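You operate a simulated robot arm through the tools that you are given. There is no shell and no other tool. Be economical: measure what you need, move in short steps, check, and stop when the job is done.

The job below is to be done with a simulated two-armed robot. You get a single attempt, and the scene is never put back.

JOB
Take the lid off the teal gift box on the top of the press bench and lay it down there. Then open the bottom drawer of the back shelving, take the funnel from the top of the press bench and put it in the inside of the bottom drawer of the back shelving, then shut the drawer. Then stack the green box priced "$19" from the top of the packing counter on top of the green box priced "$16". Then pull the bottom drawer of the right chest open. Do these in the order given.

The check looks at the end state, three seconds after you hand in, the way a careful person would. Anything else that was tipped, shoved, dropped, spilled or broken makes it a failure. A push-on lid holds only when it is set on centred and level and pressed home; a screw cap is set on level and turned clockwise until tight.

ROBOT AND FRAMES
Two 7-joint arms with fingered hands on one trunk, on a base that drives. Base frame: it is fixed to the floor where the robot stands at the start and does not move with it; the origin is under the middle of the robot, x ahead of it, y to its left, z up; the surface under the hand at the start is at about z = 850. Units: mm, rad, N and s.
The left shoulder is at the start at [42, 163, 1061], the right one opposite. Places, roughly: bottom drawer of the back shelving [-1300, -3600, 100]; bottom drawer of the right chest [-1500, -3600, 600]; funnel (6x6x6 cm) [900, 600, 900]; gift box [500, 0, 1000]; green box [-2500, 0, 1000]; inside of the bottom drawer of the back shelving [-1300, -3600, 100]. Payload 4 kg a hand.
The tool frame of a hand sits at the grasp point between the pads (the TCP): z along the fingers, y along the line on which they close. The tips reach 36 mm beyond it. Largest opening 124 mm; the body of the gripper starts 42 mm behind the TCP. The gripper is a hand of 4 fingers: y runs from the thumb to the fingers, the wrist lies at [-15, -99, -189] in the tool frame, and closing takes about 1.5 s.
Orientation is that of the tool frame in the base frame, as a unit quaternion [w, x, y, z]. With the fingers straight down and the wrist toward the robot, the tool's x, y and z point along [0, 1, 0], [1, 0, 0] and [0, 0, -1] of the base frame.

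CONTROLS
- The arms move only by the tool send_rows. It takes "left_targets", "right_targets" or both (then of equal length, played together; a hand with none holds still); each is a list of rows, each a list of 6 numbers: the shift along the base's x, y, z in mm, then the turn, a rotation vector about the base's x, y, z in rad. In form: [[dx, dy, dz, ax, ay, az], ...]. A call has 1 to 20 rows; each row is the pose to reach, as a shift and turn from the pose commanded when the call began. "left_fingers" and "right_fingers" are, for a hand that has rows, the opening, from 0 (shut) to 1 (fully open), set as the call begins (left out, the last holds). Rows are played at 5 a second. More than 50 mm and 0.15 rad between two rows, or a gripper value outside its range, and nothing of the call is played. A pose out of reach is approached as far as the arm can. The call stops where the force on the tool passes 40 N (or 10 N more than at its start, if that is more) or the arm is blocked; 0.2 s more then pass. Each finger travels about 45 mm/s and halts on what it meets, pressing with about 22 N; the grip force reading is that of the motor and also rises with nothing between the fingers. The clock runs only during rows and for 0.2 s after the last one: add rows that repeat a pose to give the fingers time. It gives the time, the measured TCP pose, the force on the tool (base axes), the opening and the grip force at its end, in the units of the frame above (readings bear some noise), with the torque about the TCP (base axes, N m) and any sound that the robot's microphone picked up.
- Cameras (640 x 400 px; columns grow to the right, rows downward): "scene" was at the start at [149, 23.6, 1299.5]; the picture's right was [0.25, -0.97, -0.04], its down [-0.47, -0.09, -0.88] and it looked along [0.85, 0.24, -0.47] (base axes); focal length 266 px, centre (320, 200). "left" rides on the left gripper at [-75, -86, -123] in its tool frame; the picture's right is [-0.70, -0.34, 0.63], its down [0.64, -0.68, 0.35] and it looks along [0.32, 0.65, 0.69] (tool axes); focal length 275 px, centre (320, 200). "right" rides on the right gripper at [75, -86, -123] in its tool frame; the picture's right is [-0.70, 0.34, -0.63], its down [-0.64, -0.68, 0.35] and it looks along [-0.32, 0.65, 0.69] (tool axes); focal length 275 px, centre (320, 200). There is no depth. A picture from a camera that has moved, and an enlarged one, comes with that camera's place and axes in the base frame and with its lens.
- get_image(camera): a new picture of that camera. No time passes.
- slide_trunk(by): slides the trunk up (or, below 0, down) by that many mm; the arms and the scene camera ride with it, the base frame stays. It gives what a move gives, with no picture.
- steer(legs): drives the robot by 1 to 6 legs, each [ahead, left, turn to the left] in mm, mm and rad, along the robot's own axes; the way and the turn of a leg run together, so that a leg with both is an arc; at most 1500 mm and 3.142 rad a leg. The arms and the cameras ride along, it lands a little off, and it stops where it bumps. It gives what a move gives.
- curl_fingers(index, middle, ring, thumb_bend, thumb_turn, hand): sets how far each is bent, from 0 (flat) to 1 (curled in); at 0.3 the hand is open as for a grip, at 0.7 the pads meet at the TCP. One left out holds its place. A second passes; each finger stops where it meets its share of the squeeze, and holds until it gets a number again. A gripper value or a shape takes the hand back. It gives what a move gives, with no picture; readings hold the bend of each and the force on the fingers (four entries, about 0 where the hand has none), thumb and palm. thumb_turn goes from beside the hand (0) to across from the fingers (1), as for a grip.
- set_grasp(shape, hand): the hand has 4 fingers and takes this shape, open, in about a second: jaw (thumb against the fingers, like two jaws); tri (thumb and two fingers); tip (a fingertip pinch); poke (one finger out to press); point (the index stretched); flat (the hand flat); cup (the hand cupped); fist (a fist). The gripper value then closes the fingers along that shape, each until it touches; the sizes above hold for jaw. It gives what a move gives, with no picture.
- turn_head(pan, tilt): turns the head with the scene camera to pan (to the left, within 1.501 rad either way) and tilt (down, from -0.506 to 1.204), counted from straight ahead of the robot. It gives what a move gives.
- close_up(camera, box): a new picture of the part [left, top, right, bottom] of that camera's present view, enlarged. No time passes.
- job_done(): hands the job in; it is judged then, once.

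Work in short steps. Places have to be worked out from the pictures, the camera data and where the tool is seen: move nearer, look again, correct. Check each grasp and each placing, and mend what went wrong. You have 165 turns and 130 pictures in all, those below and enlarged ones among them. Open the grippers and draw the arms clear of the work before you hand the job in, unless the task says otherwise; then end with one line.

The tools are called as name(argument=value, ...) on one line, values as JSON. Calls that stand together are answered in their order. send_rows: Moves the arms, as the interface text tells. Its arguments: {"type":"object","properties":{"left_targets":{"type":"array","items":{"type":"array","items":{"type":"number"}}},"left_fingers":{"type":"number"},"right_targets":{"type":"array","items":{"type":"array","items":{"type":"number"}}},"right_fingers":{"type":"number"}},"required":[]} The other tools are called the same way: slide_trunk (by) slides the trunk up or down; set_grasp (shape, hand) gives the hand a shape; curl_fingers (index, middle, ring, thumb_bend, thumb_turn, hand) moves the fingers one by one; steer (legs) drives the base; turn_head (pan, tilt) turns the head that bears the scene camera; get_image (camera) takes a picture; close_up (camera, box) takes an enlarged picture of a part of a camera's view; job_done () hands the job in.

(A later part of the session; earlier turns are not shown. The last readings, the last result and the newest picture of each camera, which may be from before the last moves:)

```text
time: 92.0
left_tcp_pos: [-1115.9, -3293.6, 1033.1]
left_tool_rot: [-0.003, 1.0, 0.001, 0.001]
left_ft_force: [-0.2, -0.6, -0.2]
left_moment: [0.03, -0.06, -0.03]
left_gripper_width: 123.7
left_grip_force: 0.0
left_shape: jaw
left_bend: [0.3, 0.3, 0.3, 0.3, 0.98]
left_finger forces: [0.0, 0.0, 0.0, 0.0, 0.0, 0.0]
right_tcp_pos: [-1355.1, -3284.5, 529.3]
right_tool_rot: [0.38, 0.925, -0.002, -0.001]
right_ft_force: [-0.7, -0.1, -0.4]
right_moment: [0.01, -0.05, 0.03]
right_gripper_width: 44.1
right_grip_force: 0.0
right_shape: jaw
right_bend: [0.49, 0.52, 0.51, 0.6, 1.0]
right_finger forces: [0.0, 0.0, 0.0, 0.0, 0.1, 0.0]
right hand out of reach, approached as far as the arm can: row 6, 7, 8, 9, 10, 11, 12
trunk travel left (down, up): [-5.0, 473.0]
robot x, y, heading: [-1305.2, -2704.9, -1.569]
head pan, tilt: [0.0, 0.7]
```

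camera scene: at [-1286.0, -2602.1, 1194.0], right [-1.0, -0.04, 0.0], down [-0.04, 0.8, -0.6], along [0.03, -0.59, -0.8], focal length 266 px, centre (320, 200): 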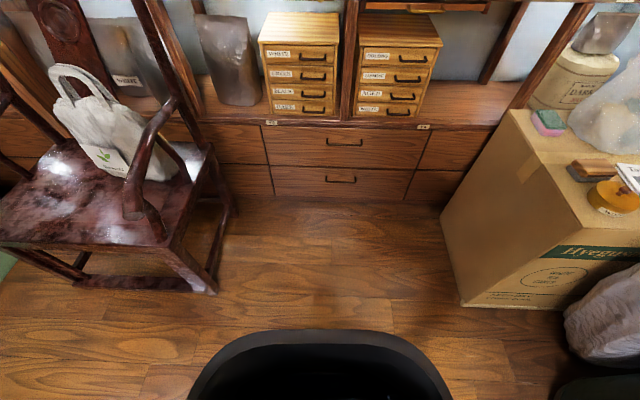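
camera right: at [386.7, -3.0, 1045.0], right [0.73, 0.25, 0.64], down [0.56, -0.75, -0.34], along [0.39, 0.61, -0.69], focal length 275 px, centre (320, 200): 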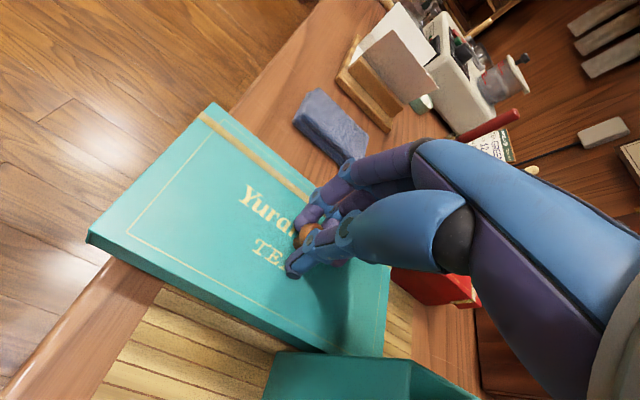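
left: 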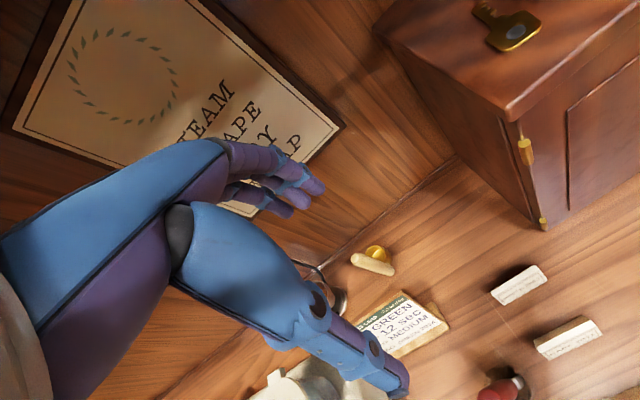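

Too folded there; further out and down will be reachable. I continue forward-down to a standoff point before the bar.

send_rows(right_targets=[[3, -25, -40, 0, 0, 0], [6, -40, -85, 0, 0, 0], [9, -55, -130, 0, 0, 0], [11, -65, -175, 0, 0, 0], [11, -75, -220, 0, 0, 0], [11, -80, -260, 0, 0, 0]])

get_image(camera="right")

turn_head(pan=0.0, tilt=0.85)

get_image(camera="scene")

```text
time: 93.5
left_tcp_pos: [-1115.0, -3292.1, 1033.9]
left_tool_rot: [-0.001, 1.0, 0.002, 0.001]
left_ft_force: [0.6, 0.5, -0.1]
left_moment: [0.02, -0.01, -0.02]
left_gripper_width: 123.7
left_grip_force: 0.0
left_shape: jaw
left_bend: [0.3, 0.3, 0.3, 0.3, 0.98]
left_finger forces: [0.0, 0.0, 0.0, 0.1, 0.0, 0.1]
right_tcp_pos: [-1245.8, -3353.1, 343.5]
right_tool_rot: [0.366, 0.93, -0.022, -0.015]
right_ft_force: [0.0, -0.9, 0.0]
right_moment: [-0.01, 0.01, 0.0]
right_gripper_width: 43.3
right_grip_force: 0.0
right_shape: jaw
right_bend: [0.49, 0.52, 0.51, 0.6, 1.0]
right_finger forces: [0.0, 0.0, 0.0, 0.0, 0.0, 0.1]
right hand out of reach, approached as far as the arm can: row 1, 2, 3, 4, 5, 6
trunk travel left (down, up): [-5.0, 473.0]
robot x, y, heading: [-1306.1, -2704.3, -1.564]
head pan, tilt: [0.0, 0.7]
```

```text
86 pictures are left
camera right: at [-1163.0, -3208.9, 373.9], right [-0.68, 0.22, 0.7], down [-0.64, 0.3, -0.71], along [-0.37, -0.93, -0.06], focal length 275 px, centre (320, 200)
```

right: 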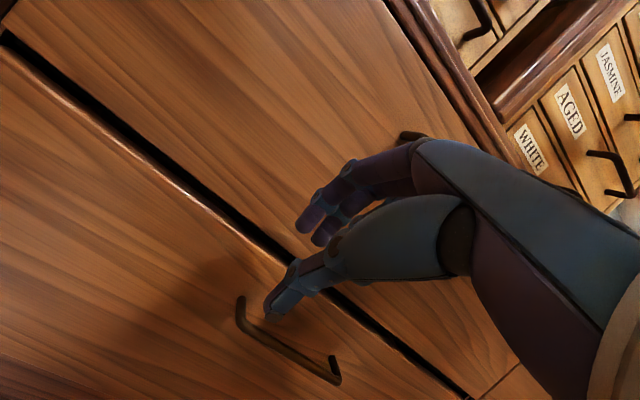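

```text
time: 94.2
left_tcp_pos: [-1114.7, -3290.9, 1034.0]
left_tool_rot: [-0.001, 1.0, 0.002, 0.001]
left_ft_force: [1.0, 0.2, 0.0]
left_moment: [-0.01, 0.0, 0.0]
left_gripper_width: 123.7
left_grip_force: 0.1
left_shape: jaw
left_bend: [0.3, 0.3, 0.3, 0.3, 0.98]
left_finger forces: [0.1, 0.0, 0.0, 0.0, 0.0, 0.0]
right_tcp_pos: [-1246.8, -3352.4, 346.1]
right_tool_rot: [0.367, 0.93, -0.022, -0.015]
right_ft_force: [0.6, 0.6, -0.1]
right_moment: [-0.02, 0.0, -0.03]
right_gripper_width: 43.2
right_grip_force: 0.1
right_shape: jaw
right_bend: [0.49, 0.52, 0.51, 0.6, 1.0]
right_finger forces: [0.0, 0.1, 0.0, 0.0, 0.0, 0.0]
trunk travel left (down, up): [-5.0, 473.0]
robot x, y, heading: [-1305.9, -2703.1, -1.569]
head pan, tilt: [0.0, 0.85]
```

```text
85 pictures are left
camera scene: at [-1304.5, -2970.9, 951.5], right [-1.0, -0.01, 0.0], down [-0.01, 0.98, -0.19], along [0.0, -0.19, -0.98], focal length 266 px, centre (320, 200)
```

scene: 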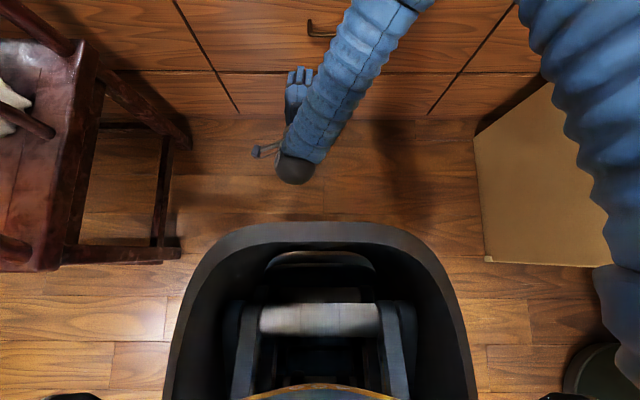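

The torso bends forward as it lowers, so I'm too close. I back up 230 mm and reach forward to the bar.

steer(legs=[[-230, 0, 0]])

send_rows(right_targets=[[-25, -25, -5, -0.02, 0.02, 0.0], [-50, -60, -15, -0.02, 0.03, 0.0], [-75, -95, -30, -0.02, 0.03, 0.0], [-98, -130, -50, -0.03, 0.04, 0.0], [-98, -165, -70, -0.04, 0.05, 0.0], [-98, -195, -90, -0.04, 0.05, 0.0], [-98, -195, -90, -0.04, 0.05, 0.0]])

get_image(camera="right")

```text
time: 95.9
left_tcp_pos: [-1118.5, -3062.9, 1034.7]
left_tool_rot: [-0.002, 1.0, 0.0, 0.001]
left_ft_force: [0.4, 0.7, 0.3]
left_moment: [0.03, 0.02, -0.01]
left_gripper_width: 123.9
left_grip_force: 0.1
left_shape: jaw
left_bend: [0.3, 0.3, 0.3, 0.3, 0.98]
left_finger forces: [0.0, 0.0, 0.0, 0.0, 0.0, 0.1]
right_tcp_pos: [-1249.5, -3123.7, 346.4]
right_tool_rot: [0.367, 0.93, -0.024, -0.015]
right_ft_force: [0.0, 0.3, -0.1]
right_moment: [0.01, -0.01, 0.0]
right_gripper_width: 43.8
right_grip_force: 0.0
right_shape: jaw
right_bend: [0.49, 0.52, 0.51, 0.6, 1.0]
right_finger forces: [0.0, 0.0, 0.0, 0.0, 0.1, 0.1]
trunk travel left (down, up): [-5.0, 473.0]
robot x, y, heading: [-1306.2, -2476.6, -1.568]
head pan, tilt: [0.0, 0.85]
```

```text
time: 97.5
left_tcp_pos: [-1117.1, -3063.7, 1034.4]
left_tool_rot: [-0.002, 1.0, 0.0, 0.001]
left_ft_force: [0.6, 0.2, -0.3]
left_moment: [0.03, 0.0, 0.0]
left_gripper_width: 124.0
left_grip_force: 0.0
left_shape: jaw
left_bend: [0.3, 0.3, 0.3, 0.3, 0.98]
left_finger forces: [0.0, 0.0, 0.0, 0.0, 0.1, 0.0]
right_tcp_pos: [-1270.9, -3324.2, 307.9]
right_tool_rot: [0.355, 0.931, -0.054, -0.063]
right_ft_force: [0.4, -0.2, 0.2]
right_moment: [-0.01, 0.0, -0.01]
right_gripper_width: 43.5
right_grip_force: 0.1
right_shape: jaw
right_bend: [0.49, 0.52, 0.51, 0.6, 1.0]
right_finger forces: [0.0, 0.0, 0.0, 0.1, 0.0, 0.0]
right hand out of reach, approached as far as the arm can: row 1, 2, 3, 4, 5, 6, 7
trunk travel left (down, up): [-5.0, 473.0]
robot x, y, heading: [-1306.9, -2477.9, -1.566]
head pan, tilt: [0.0, 0.85]
```

```text
84 pictures are left
camera right: at [-1172.9, -3189.8, 335.2], right [-0.61, 0.27, 0.75], down [-0.65, 0.37, -0.66], along [-0.45, -0.89, -0.05], focal length 275 px, centre (320, 200)
```

right: 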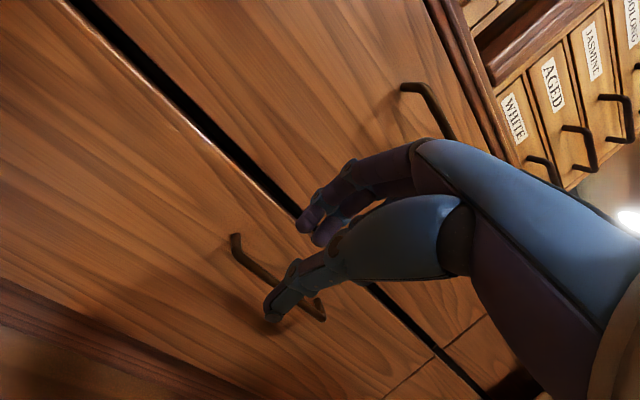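

The pitched pose hits an arm limit. I try a flatter pitch (~20°) to see if position becomes reachable.

send_rows(right_targets=[[0, 20, 20, 0.1, 0, 0], [0, 20, 20, 0.2, 0.03, 0], [-20, 20, 20, 0.3, 0.06, 0.03], [-40, 20, 20, 0.4, 0.1, 0.06], [-73, 10, 10, 0.4, 0.12, 0.1], [-73, 0, 0, 0.4, 0.12, 0.1]])

turn_head(pan=-0.3, tilt=0.4)

get_image(camera="scene")

```text
time: 98.9
left_tcp_pos: [-1118.7, -3063.7, 1033.8]
left_tool_rot: [-0.002, 1.0, 0.0, 0.001]
left_ft_force: [-0.5, 0.5, 0.8]
left_moment: [0.05, 0.01, 0.01]
left_gripper_width: 124.0
left_grip_force: 0.0
left_shape: jaw
left_bend: [0.3, 0.3, 0.3, 0.3, 0.98]
left_finger forces: [0.1, 0.1, 0.0, 0.1, 0.0, 0.0]
right_tcp_pos: [-1342.4, -3321.2, 305.3]
right_tool_rot: [0.168, 0.979, 0.027, -0.11]
right_ft_force: [0.0, 0.1, -0.2]
right_moment: [0.03, -0.01, -0.02]
right_gripper_width: 43.5
right_grip_force: 0.0
right_shape: jaw
right_bend: [0.49, 0.52, 0.51, 0.6, 1.0]
right_finger forces: [0.1, 0.0, 0.0, 0.0, 0.0, 0.1]
trunk travel left (down, up): [-5.0, 473.0]
robot x, y, heading: [-1305.9, -2478.2, -1.564]
head pan, tilt: [0.0, 0.85]
```

```text
time: 99.8
left_tcp_pos: [-1118.9, -3063.2, 1034.8]
left_tool_rot: [-0.002, 1.0, 0.0, 0.001]
left_ft_force: [-0.3, -0.2, 1.8]
left_moment: [0.0, -0.02, 0.02]
left_gripper_width: 124.0
left_grip_force: 0.1
left_shape: jaw
left_bend: [0.3, 0.3, 0.3, 0.3, 0.98]
left_finger forces: [0.0, 0.0, 0.0, 0.0, 0.0, 0.0]
right_tcp_pos: [-1342.8, -3320.2, 306.0]
right_tool_rot: [0.168, 0.979, 0.028, -0.109]
right_ft_force: [0.3, 1.1, 0.3]
right_moment: [0.02, 0.03, 0.0]
right_gripper_width: 43.7
right_grip_force: 0.0
right_shape: jaw
right_bend: [0.49, 0.52, 0.51, 0.6, 1.0]
right_finger forces: [0.1, 0.0, 0.0, 0.1, 0.0, 0.1]
trunk travel left (down, up): [-5.0, 473.0]
robot x, y, heading: [-1307.7, -2474.1, -1.569]
head pan, tilt: [-0.3, 0.4]
```

```text
83 pictures are left
camera scene: at [-1334.3, -2771.1, 979.9], right [-0.96, 0.25, 0.15], down [0.11, 0.79, -0.61], along [-0.27, -0.56, -0.78], focal length 266 px, centre (320, 200)
```

scene: 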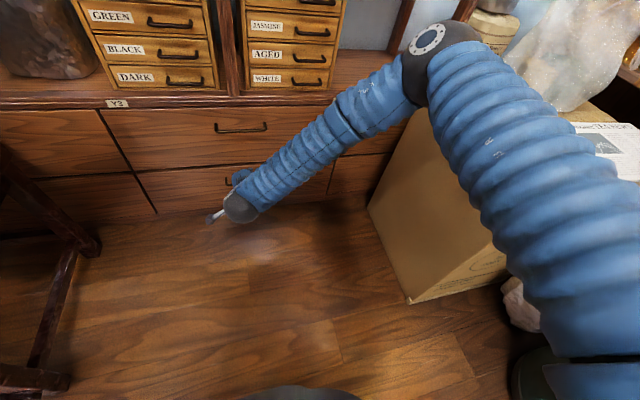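

Reachable now with ~20° pitch. I move so the fingers are above the gap behind the bar, then inspect.

send_rows(right_targets=[[0, -40, -5, 0, 0, 0], [0, -75, -10, 0, 0, 0], [0, -87, -28, 0, 0, 0], [0, -87, -28, 0, 0, 0]])

get_image(camera="right")

close_up(camera="scene", box=[170, 110, 350, 240])

```text
time: 100.6
left_tcp_pos: [-1118.9, -3062.3, 1033.1]
left_tool_rot: [-0.003, 1.0, -0.001, 0.0]
left_ft_force: [-0.7, -0.6, 0.2]
left_moment: [0.03, 0.01, -0.02]
left_gripper_width: 123.9
left_grip_force: 0.1
left_shape: jaw
left_bend: [0.3, 0.3, 0.3, 0.3, 0.98]
left_finger forces: [0.0, 0.0, 0.0, 0.0, 0.1, 0.0]
right_tcp_pos: [-1340.9, -3402.6, 279.7]
right_tool_rot: [0.164, 0.98, 0.029, -0.108]
right_ft_force: [-1.8, 25.0, 5.5]
right_moment: [-1.11, -0.07, -0.18]
right_gripper_width: 39.6
right_grip_force: 0.1
right_shape: jaw
right_bend: [0.49, 0.58, 0.51, 0.6, 1.0]
right_finger forces: [0.0, 24.9, 0.1, 0.0, 0.0, 0.0]
trunk travel left (down, up): [-5.0, 473.0]
robot x, y, heading: [-1305.5, -2475.4, -1.574]
head pan, tilt: [-0.3, 0.4]
stopped in row 3 (right hand): the force on the tool passed its limit at 50 N (the readings are from after the stop); the commanded pose is now the measured one
```

```text
82 pictures are left
camera right: at [-1250.5, -3277.0, 348.8], right [-0.52, -0.12, 0.85], down [-0.76, 0.51, -0.39], along [-0.39, -0.85, -0.36], focal length 275 px, centre (320, 200)
```

right: 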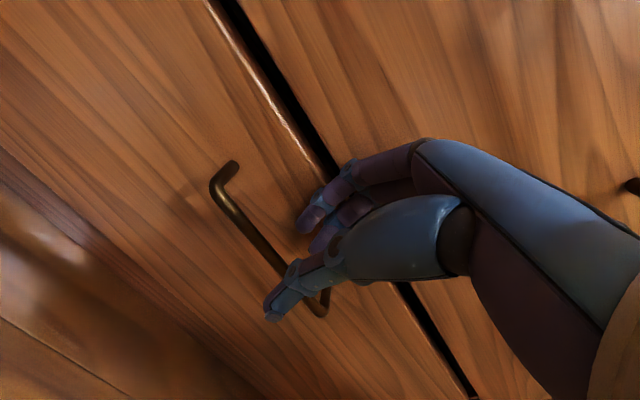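

```text
3.08 times, centred on (260, 175) of scene
camera zoom: at [-1334.4, -2769.8, 980.0], right [-0.96, 0.25, 0.15], down [0.11, 0.79, -0.61], along [-0.27, -0.56, -0.78], focal length 819 px, centre (505, 277)
```

zoom: 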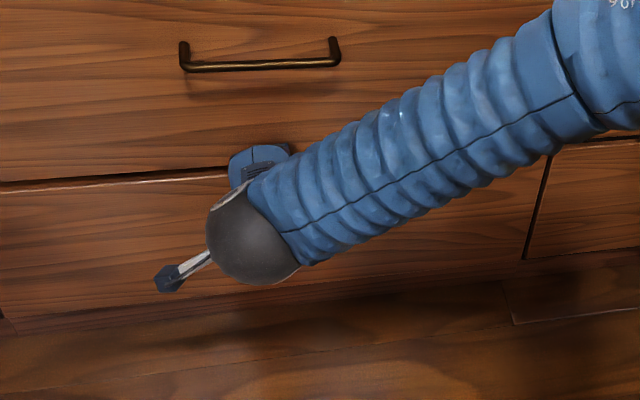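

The middle finger touched the drawer face, so the face is at y≈−3446 and the bar at ≈(−1338,−3413,240). I back off 11 mm and lower the fingers behind the bar.

send_rows(right_targets=[[0, 11, 2, 0, 0, 0], [0, 11, -8, 0, 0, 0], [0, 11, -20, 0, 0, 0], [0, 11, -34, 0, 0, 0], [0, 11, -34, 0, 0, 0]])

get_image(camera="right")

```text
time: 101.8
left_tcp_pos: [-1117.9, -3063.3, 1035.4]
left_tool_rot: [0.0, 1.0, 0.0, 0.002]
left_ft_force: [0.3, 0.0, 0.8]
left_moment: [-0.04, -0.03, 0.0]
left_gripper_width: 123.9
left_grip_force: 0.0
left_shape: jaw
left_bend: [0.3, 0.3, 0.3, 0.3, 0.98]
left_finger forces: [0.0, 0.0, 0.0, 0.0, 0.0, 0.0]
right_tcp_pos: [-1340.9, -3394.2, 250.6]
right_tool_rot: [0.168, 0.98, 0.028, -0.108]
right_ft_force: [0.0, -3.3, 12.7]
right_moment: [-0.55, 0.07, 0.0]
right_gripper_width: 46.3
right_grip_force: 0.1
right_shape: jaw
right_bend: [0.46, 0.51, 0.51, 0.6, 1.0]
right_finger forces: [4.6, 6.5, 0.0, 0.0, 0.0, 0.0]
trunk travel left (down, up): [-5.0, 473.0]
robot x, y, heading: [-1304.5, -2476.8, -1.565]
head pan, tilt: [-0.3, 0.4]
```

```text
80 pictures are left
camera right: at [-1251.2, -3269.4, 318.1], right [-0.52, -0.12, 0.85], down [-0.76, 0.51, -0.4], along [-0.39, -0.85, -0.36], focal length 275 px, centre (320, 200)
```

right: 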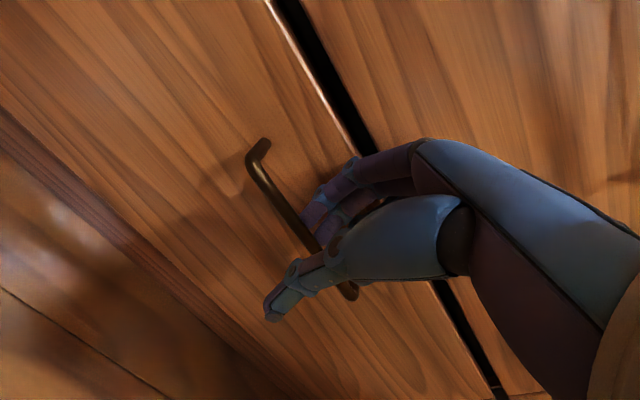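

The bar now passes in front of the fingertips. I close the hand on it.

send_rows(right_targets=[[0, 0, 0, 0, 0, 0], [0, 0, 0, 0, 0, 0], [0, 0, 0, 0, 0, 0], [0, 0, 0, 0, 0, 0], [0, 0, 0, 0, 0, 0]], right_fingers=0.0)

get_image(camera="right")

```text
time: 103.0
left_tcp_pos: [-1118.1, -3063.0, 1034.3]
left_tool_rot: [-0.003, 1.0, 0.0, 0.001]
left_ft_force: [-1.6, 0.1, -0.2]
left_moment: [0.0, 0.01, 0.0]
left_gripper_width: 123.9
left_grip_force: 0.0
left_shape: jaw
left_bend: [0.3, 0.3, 0.3, 0.3, 0.98]
left_finger forces: [0.0, 0.1, 0.0, 0.0, 0.1, 0.0]
right_tcp_pos: [-1342.8, -3392.7, 246.4]
right_tool_rot: [0.167, 0.979, 0.03, -0.109]
right_ft_force: [-0.4, -5.1, -0.6]
right_moment: [-0.04, 0.0, 0.01]
right_gripper_width: 18.3
right_grip_force: 21.6
right_shape: jaw
right_bend: [0.45, 0.49, 0.51, 0.75, 1.0]
right_finger forces: [10.2, 4.8, 0.9, 0.0, 11.3, 0.1]
trunk travel left (down, up): [-5.0, 473.0]
robot x, y, heading: [-1307.3, -2478.7, -1.566]
head pan, tilt: [-0.3, 0.4]
```

```text
79 pictures are left
camera right: at [-1251.2, -3268.5, 315.4], right [-0.52, -0.12, 0.85], down [-0.76, 0.51, -0.39], along [-0.39, -0.85, -0.36], focal length 275 px, centre (320, 200)
```

right: 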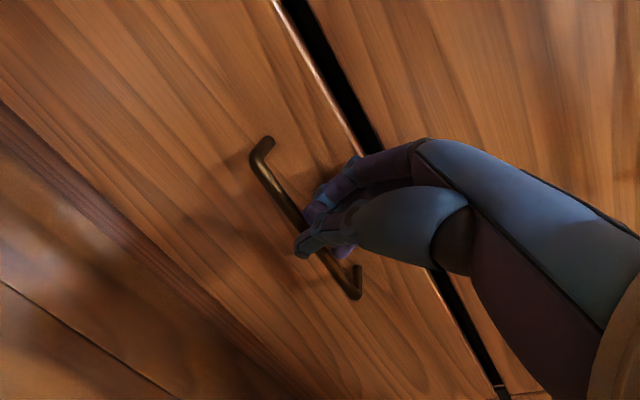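

The bar is clamped. I pull by driving the base back slowly.

steer(legs=[[-80, 0, 0]])

get_image(camera="right")

```text
time: 104.0
left_tcp_pos: [-1118.1, -2981.3, 1036.0]
left_tool_rot: [-0.001, 1.0, 0.001, 0.0]
left_ft_force: [-0.9, -0.1, -0.1]
left_moment: [0.01, 0.0, 0.0]
left_gripper_width: 123.9
left_grip_force: 0.1
left_shape: jaw
left_bend: [0.3, 0.3, 0.3, 0.3, 0.98]
left_finger forces: [0.0, 0.1, 0.1, 0.0, 0.0, 0.1]
right_tcp_pos: [-1342.3, -3310.6, 246.5]
right_tool_rot: [0.168, 0.979, 0.028, -0.109]
right_ft_force: [5.7, -1.6, -0.3]
right_moment: [-0.08, -0.08, 0.14]
right_gripper_width: 17.8
right_grip_force: 21.4
right_shape: jaw
right_bend: [0.45, 0.49, 0.52, 0.74, 1.0]
right_finger forces: [10.5, 5.5, 0.1, 0.1, 13.7, 0.1]
trunk travel left (down, up): [-5.0, 473.0]
robot x, y, heading: [-1310.2, -2396.0, -1.566]
head pan, tilt: [-0.3, 0.4]
```

```text
78 pictures are left
camera right: at [-1252.2, -3186.7, 315.7], right [-0.52, -0.12, 0.85], down [-0.76, 0.51, -0.39], along [-0.39, -0.85, -0.36], focal length 275 px, centre (320, 200)
```

right: 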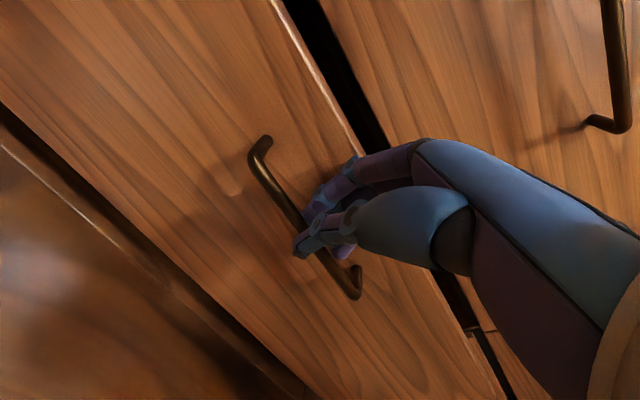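

The drawer follows. Before pulling further I check the elbow against the carton and bag on the right.

turn_head(pan=-0.7, tilt=0.2)

get_image(camera="scene")

```text
time: 104.9
left_tcp_pos: [-1118.6, -2982.1, 1034.1]
left_tool_rot: [-0.002, 1.0, 0.0, 0.0]
left_ft_force: [-0.3, -0.5, -0.5]
left_moment: [0.0, -0.02, -0.01]
left_gripper_width: 124.0
left_grip_force: 0.1
left_shape: jaw
left_bend: [0.3, 0.3, 0.3, 0.3, 0.98]
left_finger forces: [0.0, 0.1, 0.0, 0.0, 0.1, 0.1]
right_tcp_pos: [-1342.6, -3311.2, 247.5]
right_tool_rot: [0.167, 0.98, 0.029, -0.109]
right_ft_force: [4.0, -0.7, -0.3]
right_moment: [-0.06, -0.05, 0.12]
right_gripper_width: 17.7
right_grip_force: 21.7
right_shape: jaw
right_bend: [0.45, 0.49, 0.52, 0.74, 1.0]
right_finger forces: [10.5, 5.9, 0.0, 0.1, 13.6, 0.1]
trunk travel left (down, up): [-5.0, 473.0]
robot x, y, heading: [-1305.8, -2396.3, -1.571]
head pan, tilt: [-0.7, 0.201]
```

```text
77 pictures are left
camera scene: at [-1367.4, -2683.7, 1004.7], right [-0.77, 0.55, 0.32], down [0.13, 0.63, -0.77], along [-0.63, -0.55, -0.55], focal length 266 px, centre (320, 200)
```

scene: 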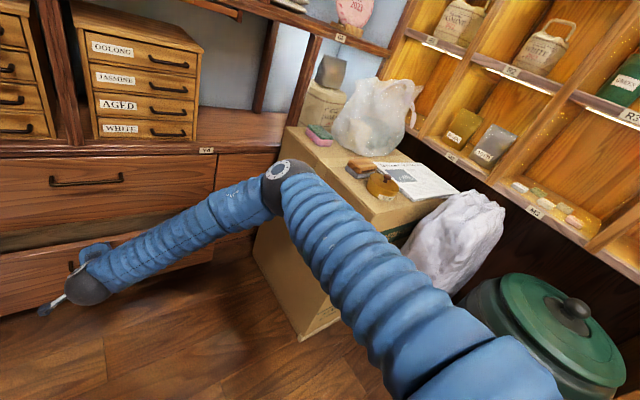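

The elbow hangs in the free lane, ~200 mm clear of the carton. I pull another 190 mm.

steer(legs=[[-190, 0, 0]])

turn_head(pan=-0.1, tilt=0.3)

get_image(camera="scene")

```text
time: 106.5
left_tcp_pos: [-1118.7, -2789.3, 1035.4]
left_tool_rot: [-0.002, 1.0, 0.001, 0.0]
left_ft_force: [-0.4, 0.6, 0.1]
left_moment: [-0.02, 0.01, -0.05]
left_gripper_width: 123.9
left_grip_force: 0.0
left_shape: jaw
left_bend: [0.3, 0.3, 0.3, 0.3, 0.98]
left_finger forces: [0.0, 0.0, 0.1, 0.0, 0.1, 0.0]
right_tcp_pos: [-1341.5, -3119.6, 246.6]
right_tool_rot: [0.167, 0.979, 0.03, -0.108]
right_ft_force: [0.5, 0.2, 1.4]
right_moment: [0.04, -0.01, 0.01]
right_gripper_width: 15.3
right_grip_force: 21.7
right_shape: jaw
right_bend: [0.46, 0.53, 0.52, 0.79, 1.0]
right_finger forces: [0.0, 0.0, 0.0, 0.1, 0.1, 0.0]
trunk travel left (down, up): [-5.0, 473.0]
robot x, y, heading: [-1308.8, -2204.1, -1.565]
head pan, tilt: [-0.7, 0.201]
```

```text
time: 107.5
left_tcp_pos: [-1117.9, -2789.7, 1035.4]
left_tool_rot: [-0.002, 1.0, 0.0, 0.0]
left_ft_force: [-0.1, 0.5, -0.3]
left_moment: [0.0, 0.0, 0.0]
left_gripper_width: 123.8
left_grip_force: 0.0
left_shape: jaw
left_bend: [0.3, 0.3, 0.3, 0.3, 0.98]
left_finger forces: [0.1, 0.0, 0.0, 0.0, 0.1, 0.0]
right_tcp_pos: [-1340.3, -3120.2, 246.2]
right_tool_rot: [0.166, 0.98, 0.029, -0.109]
right_ft_force: [0.2, -0.2, 0.1]
right_moment: [0.01, 0.03, -0.03]
right_gripper_width: 15.3
right_grip_force: 21.7
right_shape: jaw
right_bend: [0.46, 0.53, 0.52, 0.79, 1.0]
right_finger forces: [0.0, 0.1, 0.0, 0.0, 0.0, 0.0]
trunk travel left (down, up): [-5.0, 473.0]
robot x, y, heading: [-1307.7, -2202.6, -1.57]
head pan, tilt: [-0.099, 0.3]
```

```text
76 pictures are left
camera scene: at [-1316.6, -2506.5, 985.8], right [-1.0, 0.08, 0.05], down [0.03, 0.74, -0.68], along [-0.09, -0.67, -0.73], focal length 266 px, centre (320, 200)
```

scene: 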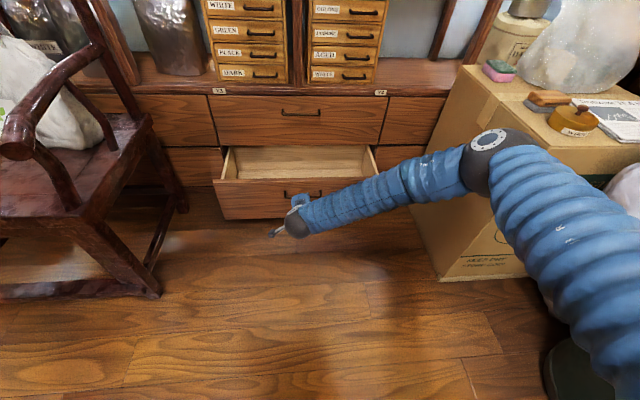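

The hand slipped off after ~190 mm of opening, which is ample. I raise the right arm to a travel pose.

send_rows(right_targets=[[0, 0, 45, 0, 0, 0], [0, 10, 90, 0.03, -0.02, 0], [-10, 20, 135, 0.06, -0.04, -0.01], [-20, 30, 180, 0.09, -0.06, -0.02], [-30, 45, 225, 0.12, -0.08, -0.02], [-40, 60, 270, 0.15, -0.1, -0.03], [-50, 75, 315, 0.18, -0.12, -0.03], [-60, 90, 360, 0.21, -0.14, -0.04], [-70, 105, 405, 0.24, -0.16, -0.04], [-80, 120, 450, 0.27, -0.18, -0.05], [-90, 140, 495, 0.3, -0.2, -0.05], [-100, 160, 540, 0.337, -0.22, -0.06], [-110, 180, 585, 0.337, -0.22, -0.06], [-120, 200, 630, 0.337, -0.22, -0.06], [-130, 220, 675, 0.337, -0.22, -0.06]], right_fingers=1.0)

slide_trunk(by=225)

get_image(camera="scene")

```text
refused: row 11 steps farther than a row can; nothing moved
```

```text
time: 109.8
left_tcp_pos: [-1118.6, -2791.0, 1259.5]
left_tool_rot: [-0.003, 1.0, 0.001, 0.0]
left_ft_force: [0.2, -0.1, -1.1]
left_moment: [0.0, -0.04, -0.01]
left_gripper_width: 123.8
left_grip_force: 0.0
left_shape: jaw
left_bend: [0.3, 0.3, 0.3, 0.3, 0.98]
left_finger forces: [0.0, 0.0, 0.0, 0.0, 0.0, 0.0]
right_tcp_pos: [-1340.8, -3119.8, 470.6]
right_tool_rot: [0.167, 0.98, 0.03, -0.109]
right_ft_force: [-0.1, -0.3, -0.4]
right_moment: [0.0, -0.02, -0.01]
right_gripper_width: 15.5
right_grip_force: 21.7
right_shape: jaw
right_bend: [0.46, 0.53, 0.52, 0.79, 1.0]
right_finger forces: [0.0, 0.0, 0.0, 0.0, 0.0, 0.0]
trunk travel left (down, up): [-230.0, 248.0]
robot x, y, heading: [-1305.2, -2202.4, -1.569]
head pan, tilt: [-0.099, 0.3]
```

```text
75 pictures are left
camera scene: at [-1317.0, -2355.3, 1308.8], right [-1.0, 0.09, 0.01], down [0.03, 0.43, -0.9], along [-0.09, -0.9, -0.43], focal length 266 px, centre (320, 200)
```

scene: 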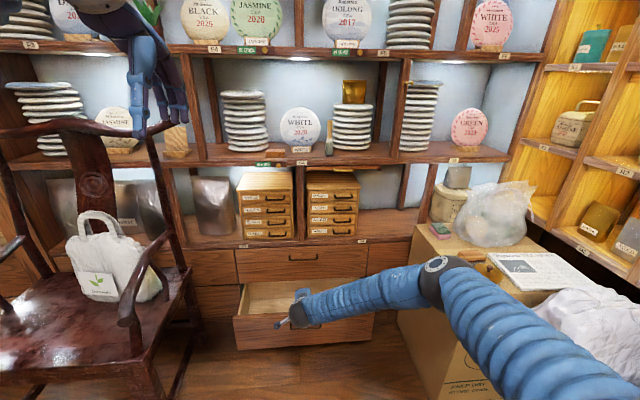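

Now I raise the right hand in smaller steps.

send_rows(right_targets=[[0, 0, 40, 0, 0, 0], [-5, 10, 80, 0.03, -0.02, 0], [-10, 20, 120, 0.06, -0.04, -0.01], [-20, 30, 160, 0.09, -0.06, -0.02], [-30, 45, 200, 0.12, -0.08, -0.02], [-40, 60, 240, 0.15, -0.1, -0.03], [-50, 75, 280, 0.18, -0.12, -0.03], [-60, 90, 320, 0.21, -0.14, -0.04], [-70, 105, 360, 0.24, -0.16, -0.04], [-80, 120, 400, 0.27, -0.18, -0.05], [-90, 140, 440, 0.3, -0.2, -0.05], [-100, 160, 480, 0.337, -0.22, -0.06], [-110, 180, 520, 0.337, -0.22, -0.06], [-120, 200, 560, 0.337, -0.22, -0.06], [-130, 220, 600, 0.337, -0.22, -0.06], [-130, 240, 640, 0.337, -0.22, -0.06], [-130, 270, 675, 0.337, -0.22, -0.06]], right_fingers=1.0)

```text
time: 113.4
left_tcp_pos: [-1117.5, -2788.9, 1260.2]
left_tool_rot: [-0.001, 1.0, 0.0, 0.0]
left_ft_force: [-0.1, 0.7, -0.1]
left_moment: [-0.04, 0.0, -0.02]
left_gripper_width: 123.8
left_grip_force: 0.1
left_shape: jaw
left_bend: [0.3, 0.3, 0.3, 0.3, 0.98]
left_finger forces: [0.0, 0.0, 0.0, 0.0, 0.1, 0.1]
right_tcp_pos: [-1471.3, -2850.9, 1147.9]
right_tool_rot: [-0.001, 1.0, 0.0, 0.002]
right_ft_force: [0.1, 0.0, 0.0]
right_moment: [-0.01, 0.0, 0.02]
right_gripper_width: 124.0
right_grip_force: 0.0
right_shape: jaw
right_bend: [0.3, 0.3, 0.3, 0.3, 0.98]
right_finger forces: [0.0, 0.0, 0.1, 0.0, 0.0, 0.0]
trunk travel left (down, up): [-230.0, 248.0]
robot x, y, heading: [-1306.8, -2202.7, -1.569]
head pan, tilt: [-0.099, 0.3]
```

I drive back toward the press bench along the known clear lane.

steer(legs=[[-300, -170, 0], [-1490, 0, 0], [0, 0, 1.57]])

turn_head(pan=0.0, tilt=0.3)

get_image(camera="scene")

```text
time: 126.5
left_tcp_pos: [-860.7, -240.1, 1259.4]
left_tool_rot: [-0.002, 0.708, 0.707, -0.001]
left_ft_force: [0.1, 0.9, 0.4]
left_moment: [0.03, 0.01, 0.0]
left_gripper_width: 123.9
left_grip_force: 0.0
left_shape: jaw
left_bend: [0.3, 0.3, 0.3, 0.3, 0.98]
left_finger forces: [0.0, 0.0, 0.0, 0.1, 0.0, 0.0]
right_tcp_pos: [-801.0, -591.1, 1145.9]
right_tool_rot: [-0.001, 0.708, 0.706, -0.001]
right_ft_force: [0.5, -1.1, 0.1]
right_moment: [0.03, 0.0, -0.01]
right_gripper_width: 123.9
right_grip_force: 0.1
right_shape: jaw
right_bend: [0.3, 0.3, 0.3, 0.3, 0.98]
right_finger forces: [0.0, 0.0, 0.0, 0.0, 0.0, 0.0]
trunk travel left (down, up): [-230.0, 248.0]
robot x, y, heading: [-1448.7, -428.3, -0.001]
head pan, tilt: [-0.099, 0.3]
```

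```text
time: 127.2
left_tcp_pos: [-861.9, -239.2, 1259.2]
left_tool_rot: [-0.001, 0.708, 0.706, -0.001]
left_ft_force: [-0.3, 0.1, 0.2]
left_moment: [0.0, -0.03, 0.02]
left_gripper_width: 123.7
left_grip_force: 0.0
left_shape: jaw
left_bend: [0.3, 0.3, 0.3, 0.3, 0.98]
left_finger forces: [0.0, 0.1, 0.0, 0.0, 0.0, 0.0]
right_tcp_pos: [-800.6, -592.6, 1146.7]
right_tool_rot: [-0.001, 0.708, 0.706, 0.0]
right_ft_force: [-0.6, 0.3, 0.0]
right_moment: [0.0, -0.01, 0.0]
right_gripper_width: 123.6
right_grip_force: 0.1
right_shape: jaw
right_bend: [0.3, 0.3, 0.3, 0.3, 0.98]
right_finger forces: [0.0, 0.0, 0.0, 0.1, 0.0, 0.1]
trunk travel left (down, up): [-230.0, 248.0]
robot x, y, heading: [-1449.0, -427.1, 0.002]
head pan, tilt: [0.0, 0.3]
```

```text
74 pictures are left
camera scene: at [-1298.2, -427.5, 1309.1], right [0.0, -1.0, 0.0], down [-0.43, 0.0, -0.9], along [0.9, 0.0, -0.43], focal length 266 px, centre (320, 200)
```

scene: 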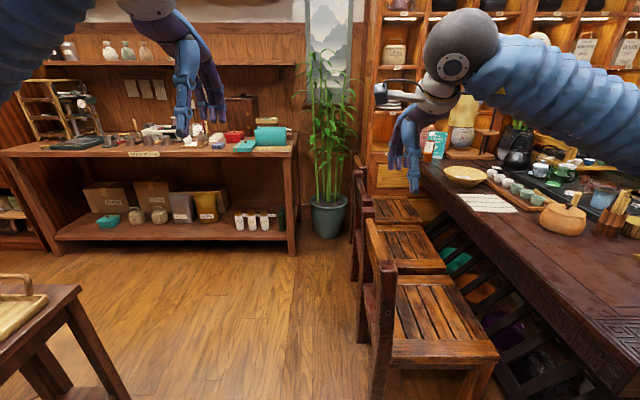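

Path is clear. I drive to the bench, then slide left to be in front of the scale.

steer(legs=[[1230, 230, 0], [40, 680, 0]])

turn_head(pan=0.1, tilt=0.35)

get_image(camera="scene")

```text
time: 136.9
left_tcp_pos: [406.1, 695.1, 1259.3]
left_tool_rot: [-0.002, 0.704, 0.71, -0.002]
left_ft_force: [0.4, 0.9, 0.0]
left_moment: [-0.02, 0.02, 0.01]
left_gripper_width: 123.8
left_grip_force: 0.0
left_shape: jaw
left_bend: [0.3, 0.3, 0.3, 0.3, 0.98]
left_finger forces: [0.1, 0.1, 0.0, 0.1, 0.0, 0.1]
right_tcp_pos: [471.4, 342.3, 1147.4]
right_tool_rot: [-0.002, 0.704, 0.71, 0.0]
right_ft_force: [0.6, 0.3, -0.3]
right_moment: [-0.01, -0.01, 0.01]
right_gripper_width: 123.9
right_grip_force: 0.2
right_shape: jaw
right_bend: [0.3, 0.3, 0.3, 0.3, 0.98]
right_finger forces: [0.0, 0.0, 0.1, 0.0, 0.0, 0.0]
trunk travel left (down, up): [-230.0, 248.0]
robot x, y, heading: [-176.5, 499.1, 0.015]
head pan, tilt: [0.0, 0.3]
```

```text
time: 137.6
left_tcp_pos: [407.2, 693.3, 1260.2]
left_tool_rot: [-0.003, 0.703, 0.711, 0.0]
left_ft_force: [-0.3, 0.8, -0.3]
left_moment: [-0.01, 0.01, -0.02]
left_gripper_width: 124.0
left_grip_force: 0.0
left_shape: jaw
left_bend: [0.3, 0.3, 0.3, 0.3, 0.98]
left_finger forces: [0.1, 0.0, 0.1, 0.0, 0.0, 0.1]
right_tcp_pos: [472.8, 340.2, 1145.7]
right_tool_rot: [-0.001, 0.704, 0.71, 0.0]
right_ft_force: [-0.3, 0.8, 0.4]
right_moment: [-0.01, 0.0, 0.01]
right_gripper_width: 123.7
right_grip_force: 0.1
right_shape: jaw
right_bend: [0.3, 0.3, 0.3, 0.3, 0.98]
right_finger forces: [0.0, 0.0, 0.1, 0.0, 0.0, 0.0]
trunk travel left (down, up): [-230.0, 248.0]
robot x, y, heading: [-177.3, 497.0, 0.014]
head pan, tilt: [0.099, 0.351]
```

```text
73 pictures are left
camera scene: at [-29.2, 509.3, 1304.5], right [0.11, -0.99, -0.01], down [-0.48, -0.04, -0.88], along [0.87, 0.1, -0.48], focal length 266 px, centre (320, 200)
```

scene: 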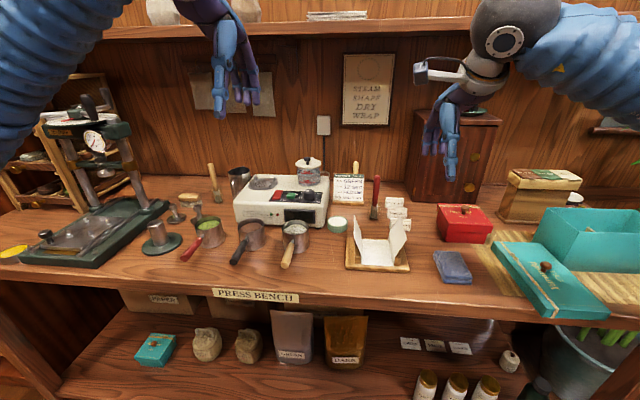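

I zoom on the region around the scale.

close_up(camera="scene", box=[140, 140, 400, 280])

get_image(camera="left")

```text
2.46 times, centred on (270, 210) of scene
camera zoom: at [-29.2, 509.3, 1304.5], right [0.11, -0.99, -0.01], down [-0.48, -0.04, -0.88], along [0.87, 0.1, -0.48], focal length 655 px, centre (443, 175)
```

zoom: 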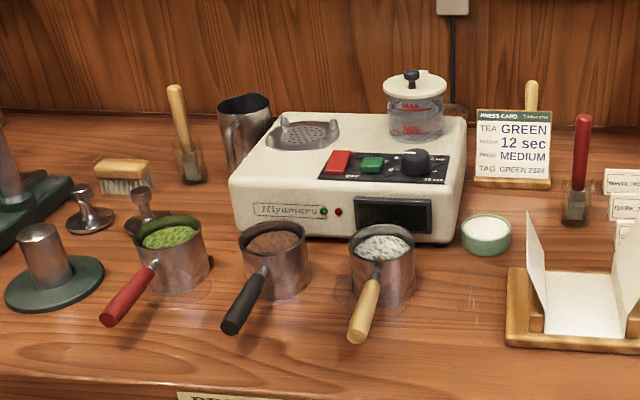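

```text
71 pictures are left
camera left: at [322.4, 617.5, 1382.8], right [-0.33, -0.7, -0.63], down [-0.69, 0.64, -0.34], along [0.64, 0.32, -0.69], focal length 275 px, centre (320, 200)
```

left: 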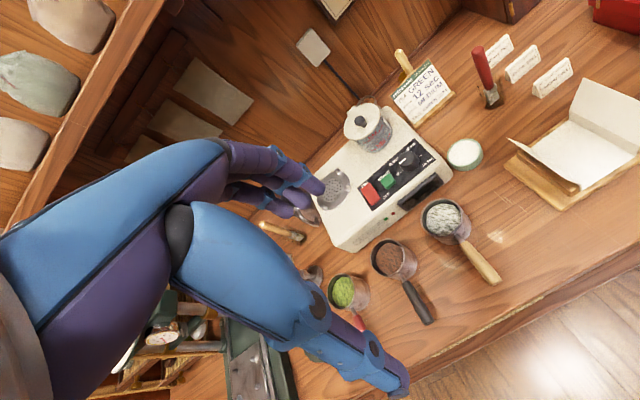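

The funnel's rim peeks out behind the tank, around (910, 605). I place the left hand so its camera can see it.

send_rows(left_targets=[[40, -18, -12, 0, 0, 0], [80, -36, -24, 0, 0, 0], [120, -54, -36, 0, 0, 0], [160, -72, -48, 0, 0, 0], [200, -90, -60, 0, 0, 0], [240, -108, -70, 0, 0, 0], [272, -122, -78, 0, 0, 0]])

get_image(camera="left")

```text
time: 139.2
left_tcp_pos: [679.3, 571.5, 1181.2]
left_tool_rot: [-0.003, 0.703, 0.712, -0.001]
left_ft_force: [0.5, 0.4, -0.1]
left_moment: [-0.02, 0.01, 0.0]
left_gripper_width: 123.9
left_grip_force: 0.0
left_shape: jaw
left_bend: [0.3, 0.3, 0.3, 0.3, 0.98]
left_finger forces: [0.1, 0.0, 0.0, 0.0, 0.1, 0.0]
right_tcp_pos: [471.8, 341.4, 1146.3]
right_tool_rot: [-0.002, 0.704, 0.71, 0.0]
right_ft_force: [-0.4, -0.4, -0.4]
right_moment: [0.0, -0.04, 0.0]
right_gripper_width: 124.2
right_grip_force: 0.2
right_shape: jaw
right_bend: [0.3, 0.3, 0.3, 0.3, 0.98]
right_finger forces: [0.0, 0.0, 0.0, 0.0, 0.1, 0.1]
trunk travel left (down, up): [-230.0, 248.0]
robot x, y, heading: [-178.5, 496.3, 0.019]
head pan, tilt: [0.099, 0.351]
```

```text
70 pictures are left
camera left: at [594.3, 496.1, 1304.4], right [-0.33, -0.7, -0.63], down [-0.69, 0.64, -0.34], along [0.64, 0.32, -0.69], focal length 275 px, centre (320, 200)
```

left: 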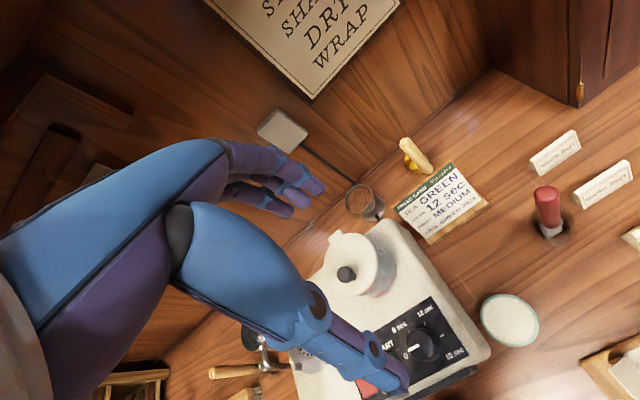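

close_up(camera="left", box=[280, 120, 480, 280])

```text
2.50 times, centred on (380, 200) of left
camera zoom: at [594.3, 496.1, 1304.4], right [-0.33, -0.7, -0.63], down [-0.69, 0.64, -0.34], along [0.64, 0.32, -0.69], focal length 688 px, centre (170, 200)
```

zoom: 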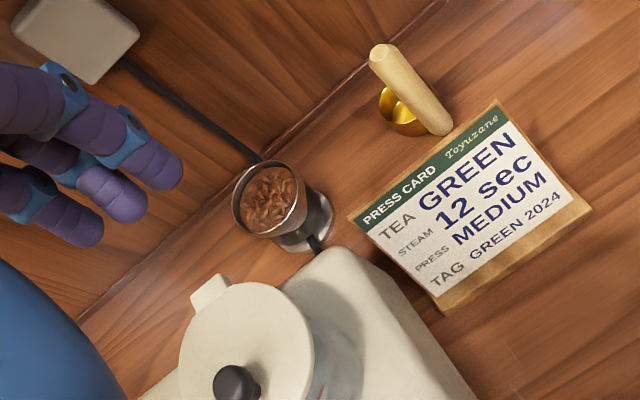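

Funnel at (895, 607), rim z≈910, ~54 mm wide, 50 mm gaps to steamer and wall. I'll take it with the right hand, wrist yawed to the right to clear the tank. First I withdraw the left hand and drive up to the bench.

send_rows(left_targets=[[-45, 16, 15, 0, 0, 0], [-90, 32, 30, 0, 0, 0], [-135, 48, 45, 0, 0, 0], [-180, 64, 60, 0, 0, 0], [-225, 80, 75, 0, 0, 0], [-262, 90, 80, 0, 0, 0]])

steer(legs=[[150, 103, -0.017]])

send_rows(right_targets=[[20, 5, 0, 0, 0, 0.1], [40, 10, 0, 0, 0, 0.2], [60, 15, 0, 0, 0, 0.3], [80, 20, 0, 0, 0, 0.4], [100, 30, 0, 0, 0, 0.5], [130, 45, 0, 0, 0, 0.6], [160, 65, 0, 0, 0, 0.6], [195, 90, 0, 0, 0, 0.6], [225, 115, 0, 0, 0, 0.6], [225, 115, 0, 0, 0, 0.6]])

get_image(camera="scene")

```text
time: 140.6
left_tcp_pos: [414.2, 660.2, 1261.7]
left_tool_rot: [-0.002, 0.703, 0.711, 0.0]
left_ft_force: [-0.1, -0.3, -0.1]
left_moment: [0.02, -0.01, 0.02]
left_gripper_width: 123.6
left_grip_force: 0.1
left_shape: jaw
left_bend: [0.3, 0.3, 0.3, 0.3, 0.98]
left_finger forces: [0.0, 0.1, 0.0, 0.0, 0.0, 0.0]
right_tcp_pos: [470.9, 341.4, 1147.4]
right_tool_rot: [0.0, 0.704, 0.71, 0.0]
right_ft_force: [0.0, 0.2, 0.2]
right_moment: [-0.02, -0.01, 0.04]
right_gripper_width: 123.9
right_grip_force: 0.0
right_shape: jaw
right_bend: [0.3, 0.3, 0.3, 0.3, 0.98]
right_finger forces: [0.0, 0.0, 0.0, 0.0, 0.1, 0.1]
trunk travel left (down, up): [-230.0, 248.0]
robot x, y, heading: [-175.5, 499.3, 0.014]
head pan, tilt: [0.099, 0.351]
```

```text
time: 142.1
left_tcp_pos: [572.6, 755.6, 1260.6]
left_tool_rot: [-0.002, 0.71, 0.704, -0.002]
left_ft_force: [0.2, 0.0, -0.9]
left_moment: [0.0, 0.05, 0.06]
left_gripper_width: 124.0
left_grip_force: 0.1
left_shape: jaw
left_bend: [0.3, 0.3, 0.3, 0.3, 0.98]
left_finger forces: [0.0, 0.1, 0.1, 0.0, 0.1, 0.0]
right_tcp_pos: [623.2, 435.5, 1146.4]
right_tool_rot: [-0.002, 0.709, 0.705, -0.001]
right_ft_force: [0.6, 0.2, -0.5]
right_moment: [0.0, 0.02, -0.01]
right_gripper_width: 123.8
right_grip_force: 0.1
right_shape: jaw
right_bend: [0.3, 0.3, 0.3, 0.3, 0.98]
right_finger forces: [0.1, 0.0, 0.1, 0.0, 0.0, 0.0]
trunk travel left (down, up): [-230.0, 248.0]
robot x, y, heading: [-20.6, 606.3, 0.001]
head pan, tilt: [0.099, 0.351]
```

```text
time: 144.5
left_tcp_pos: [545.4, 708.7, 1275.4]
left_tool_rot: [0.002, 0.725, 0.689, 0.007]
left_ft_force: [-0.8, 0.1, 0.1]
left_moment: [0.07, -0.09, 0.03]
left_gripper_width: 123.9
left_grip_force: 0.1
left_shape: jaw
left_bend: [0.3, 0.3, 0.3, 0.3, 0.98]
left_finger forces: [0.0, 0.0, 0.0, 0.1, 0.1, 0.0]
right_tcp_pos: [798.9, 511.4, 1146.2]
right_tool_rot: [0.008, 0.471, 0.882, -0.006]
right_ft_force: [-0.2, 0.7, 0.2]
right_moment: [-0.01, 0.0, -0.01]
right_gripper_width: 123.7
right_grip_force: 0.0
right_shape: jaw
right_bend: [0.3, 0.3, 0.3, 0.3, 0.98]
right_finger forces: [0.0, 0.0, 0.1, 0.0, 0.0, 0.0]
trunk travel left (down, up): [-230.0, 248.0]
robot x, y, heading: [-41.2, 585.5, -0.047]
head pan, tilt: [0.099, 0.351]
stopped in row 10 (right hand): the arm was blocked; the commanded pose is now the measured one
```

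```text
68 pictures are left
camera scene: at [91.0, 584.7, 1309.9], right [0.05, -1.0, -0.02], down [-0.46, -0.01, -0.89], along [0.89, 0.05, -0.46], focal length 266 px, centre (320, 200)
```

scene: 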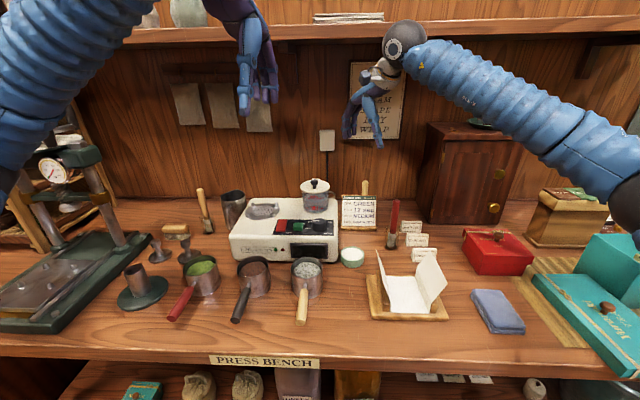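

The wrist bumped the wall shelf above. I pull back, lower to z≈1070 and then continue forward under it.

send_rows(right_targets=[[-30, -15, -5, 0, 0, 0], [-45, -20, -30, 0, 0, 0], [-45, -20, -60, 0, 0, 0], [-45, -20, -82, 0, 0, 0], [-45, -20, -82, 0, 0, 0]], right_fingers=0.75)

get_image(camera="scene")

```text
time: 145.7
left_tcp_pos: [565.8, 718.5, 1261.1]
left_tool_rot: [-0.002, 0.723, 0.691, -0.002]
left_ft_force: [-0.4, 0.3, -0.2]
left_moment: [0.0, 0.0, -0.03]
left_gripper_width: 124.0
left_grip_force: 0.1
left_shape: jaw
left_bend: [0.3, 0.3, 0.3, 0.3, 0.98]
left_finger forces: [0.2, 0.0, 0.0, 0.0, 0.0, 0.0]
right_tcp_pos: [778.9, 494.4, 1048.8]
right_tool_rot: [-0.001, 0.475, 0.88, -0.01]
right_ft_force: [0.6, 0.2, -0.8]
right_moment: [-0.01, -0.01, 0.01]
right_gripper_width: 93.3
right_grip_force: 0.0
right_shape: jaw
right_bend: [0.33, 0.36, 0.35, 0.0, 0.98]
right_finger forces: [0.0, 0.0, 0.1, 0.0, 0.1, 0.0]
trunk travel left (down, up): [-230.0, 248.0]
robot x, y, heading: [-39.1, 587.9, -0.041]
head pan, tilt: [0.099, 0.351]
```

```text
67 pictures are left
camera scene: at [112.8, 592.6, 1304.6], right [0.05, -1.0, -0.01], down [-0.48, -0.01, -0.88], along [0.88, 0.05, -0.48], focal length 266 px, centre (320, 200)
```

scene: 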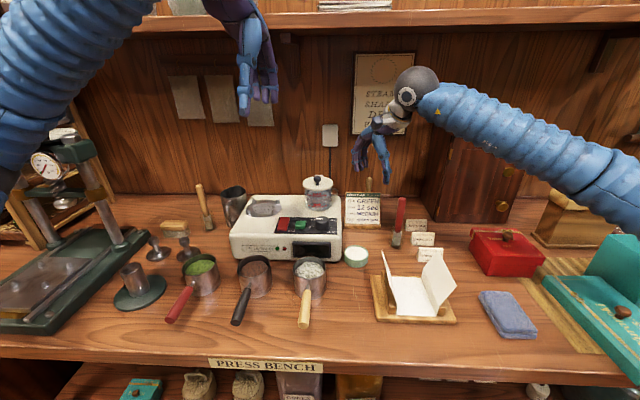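

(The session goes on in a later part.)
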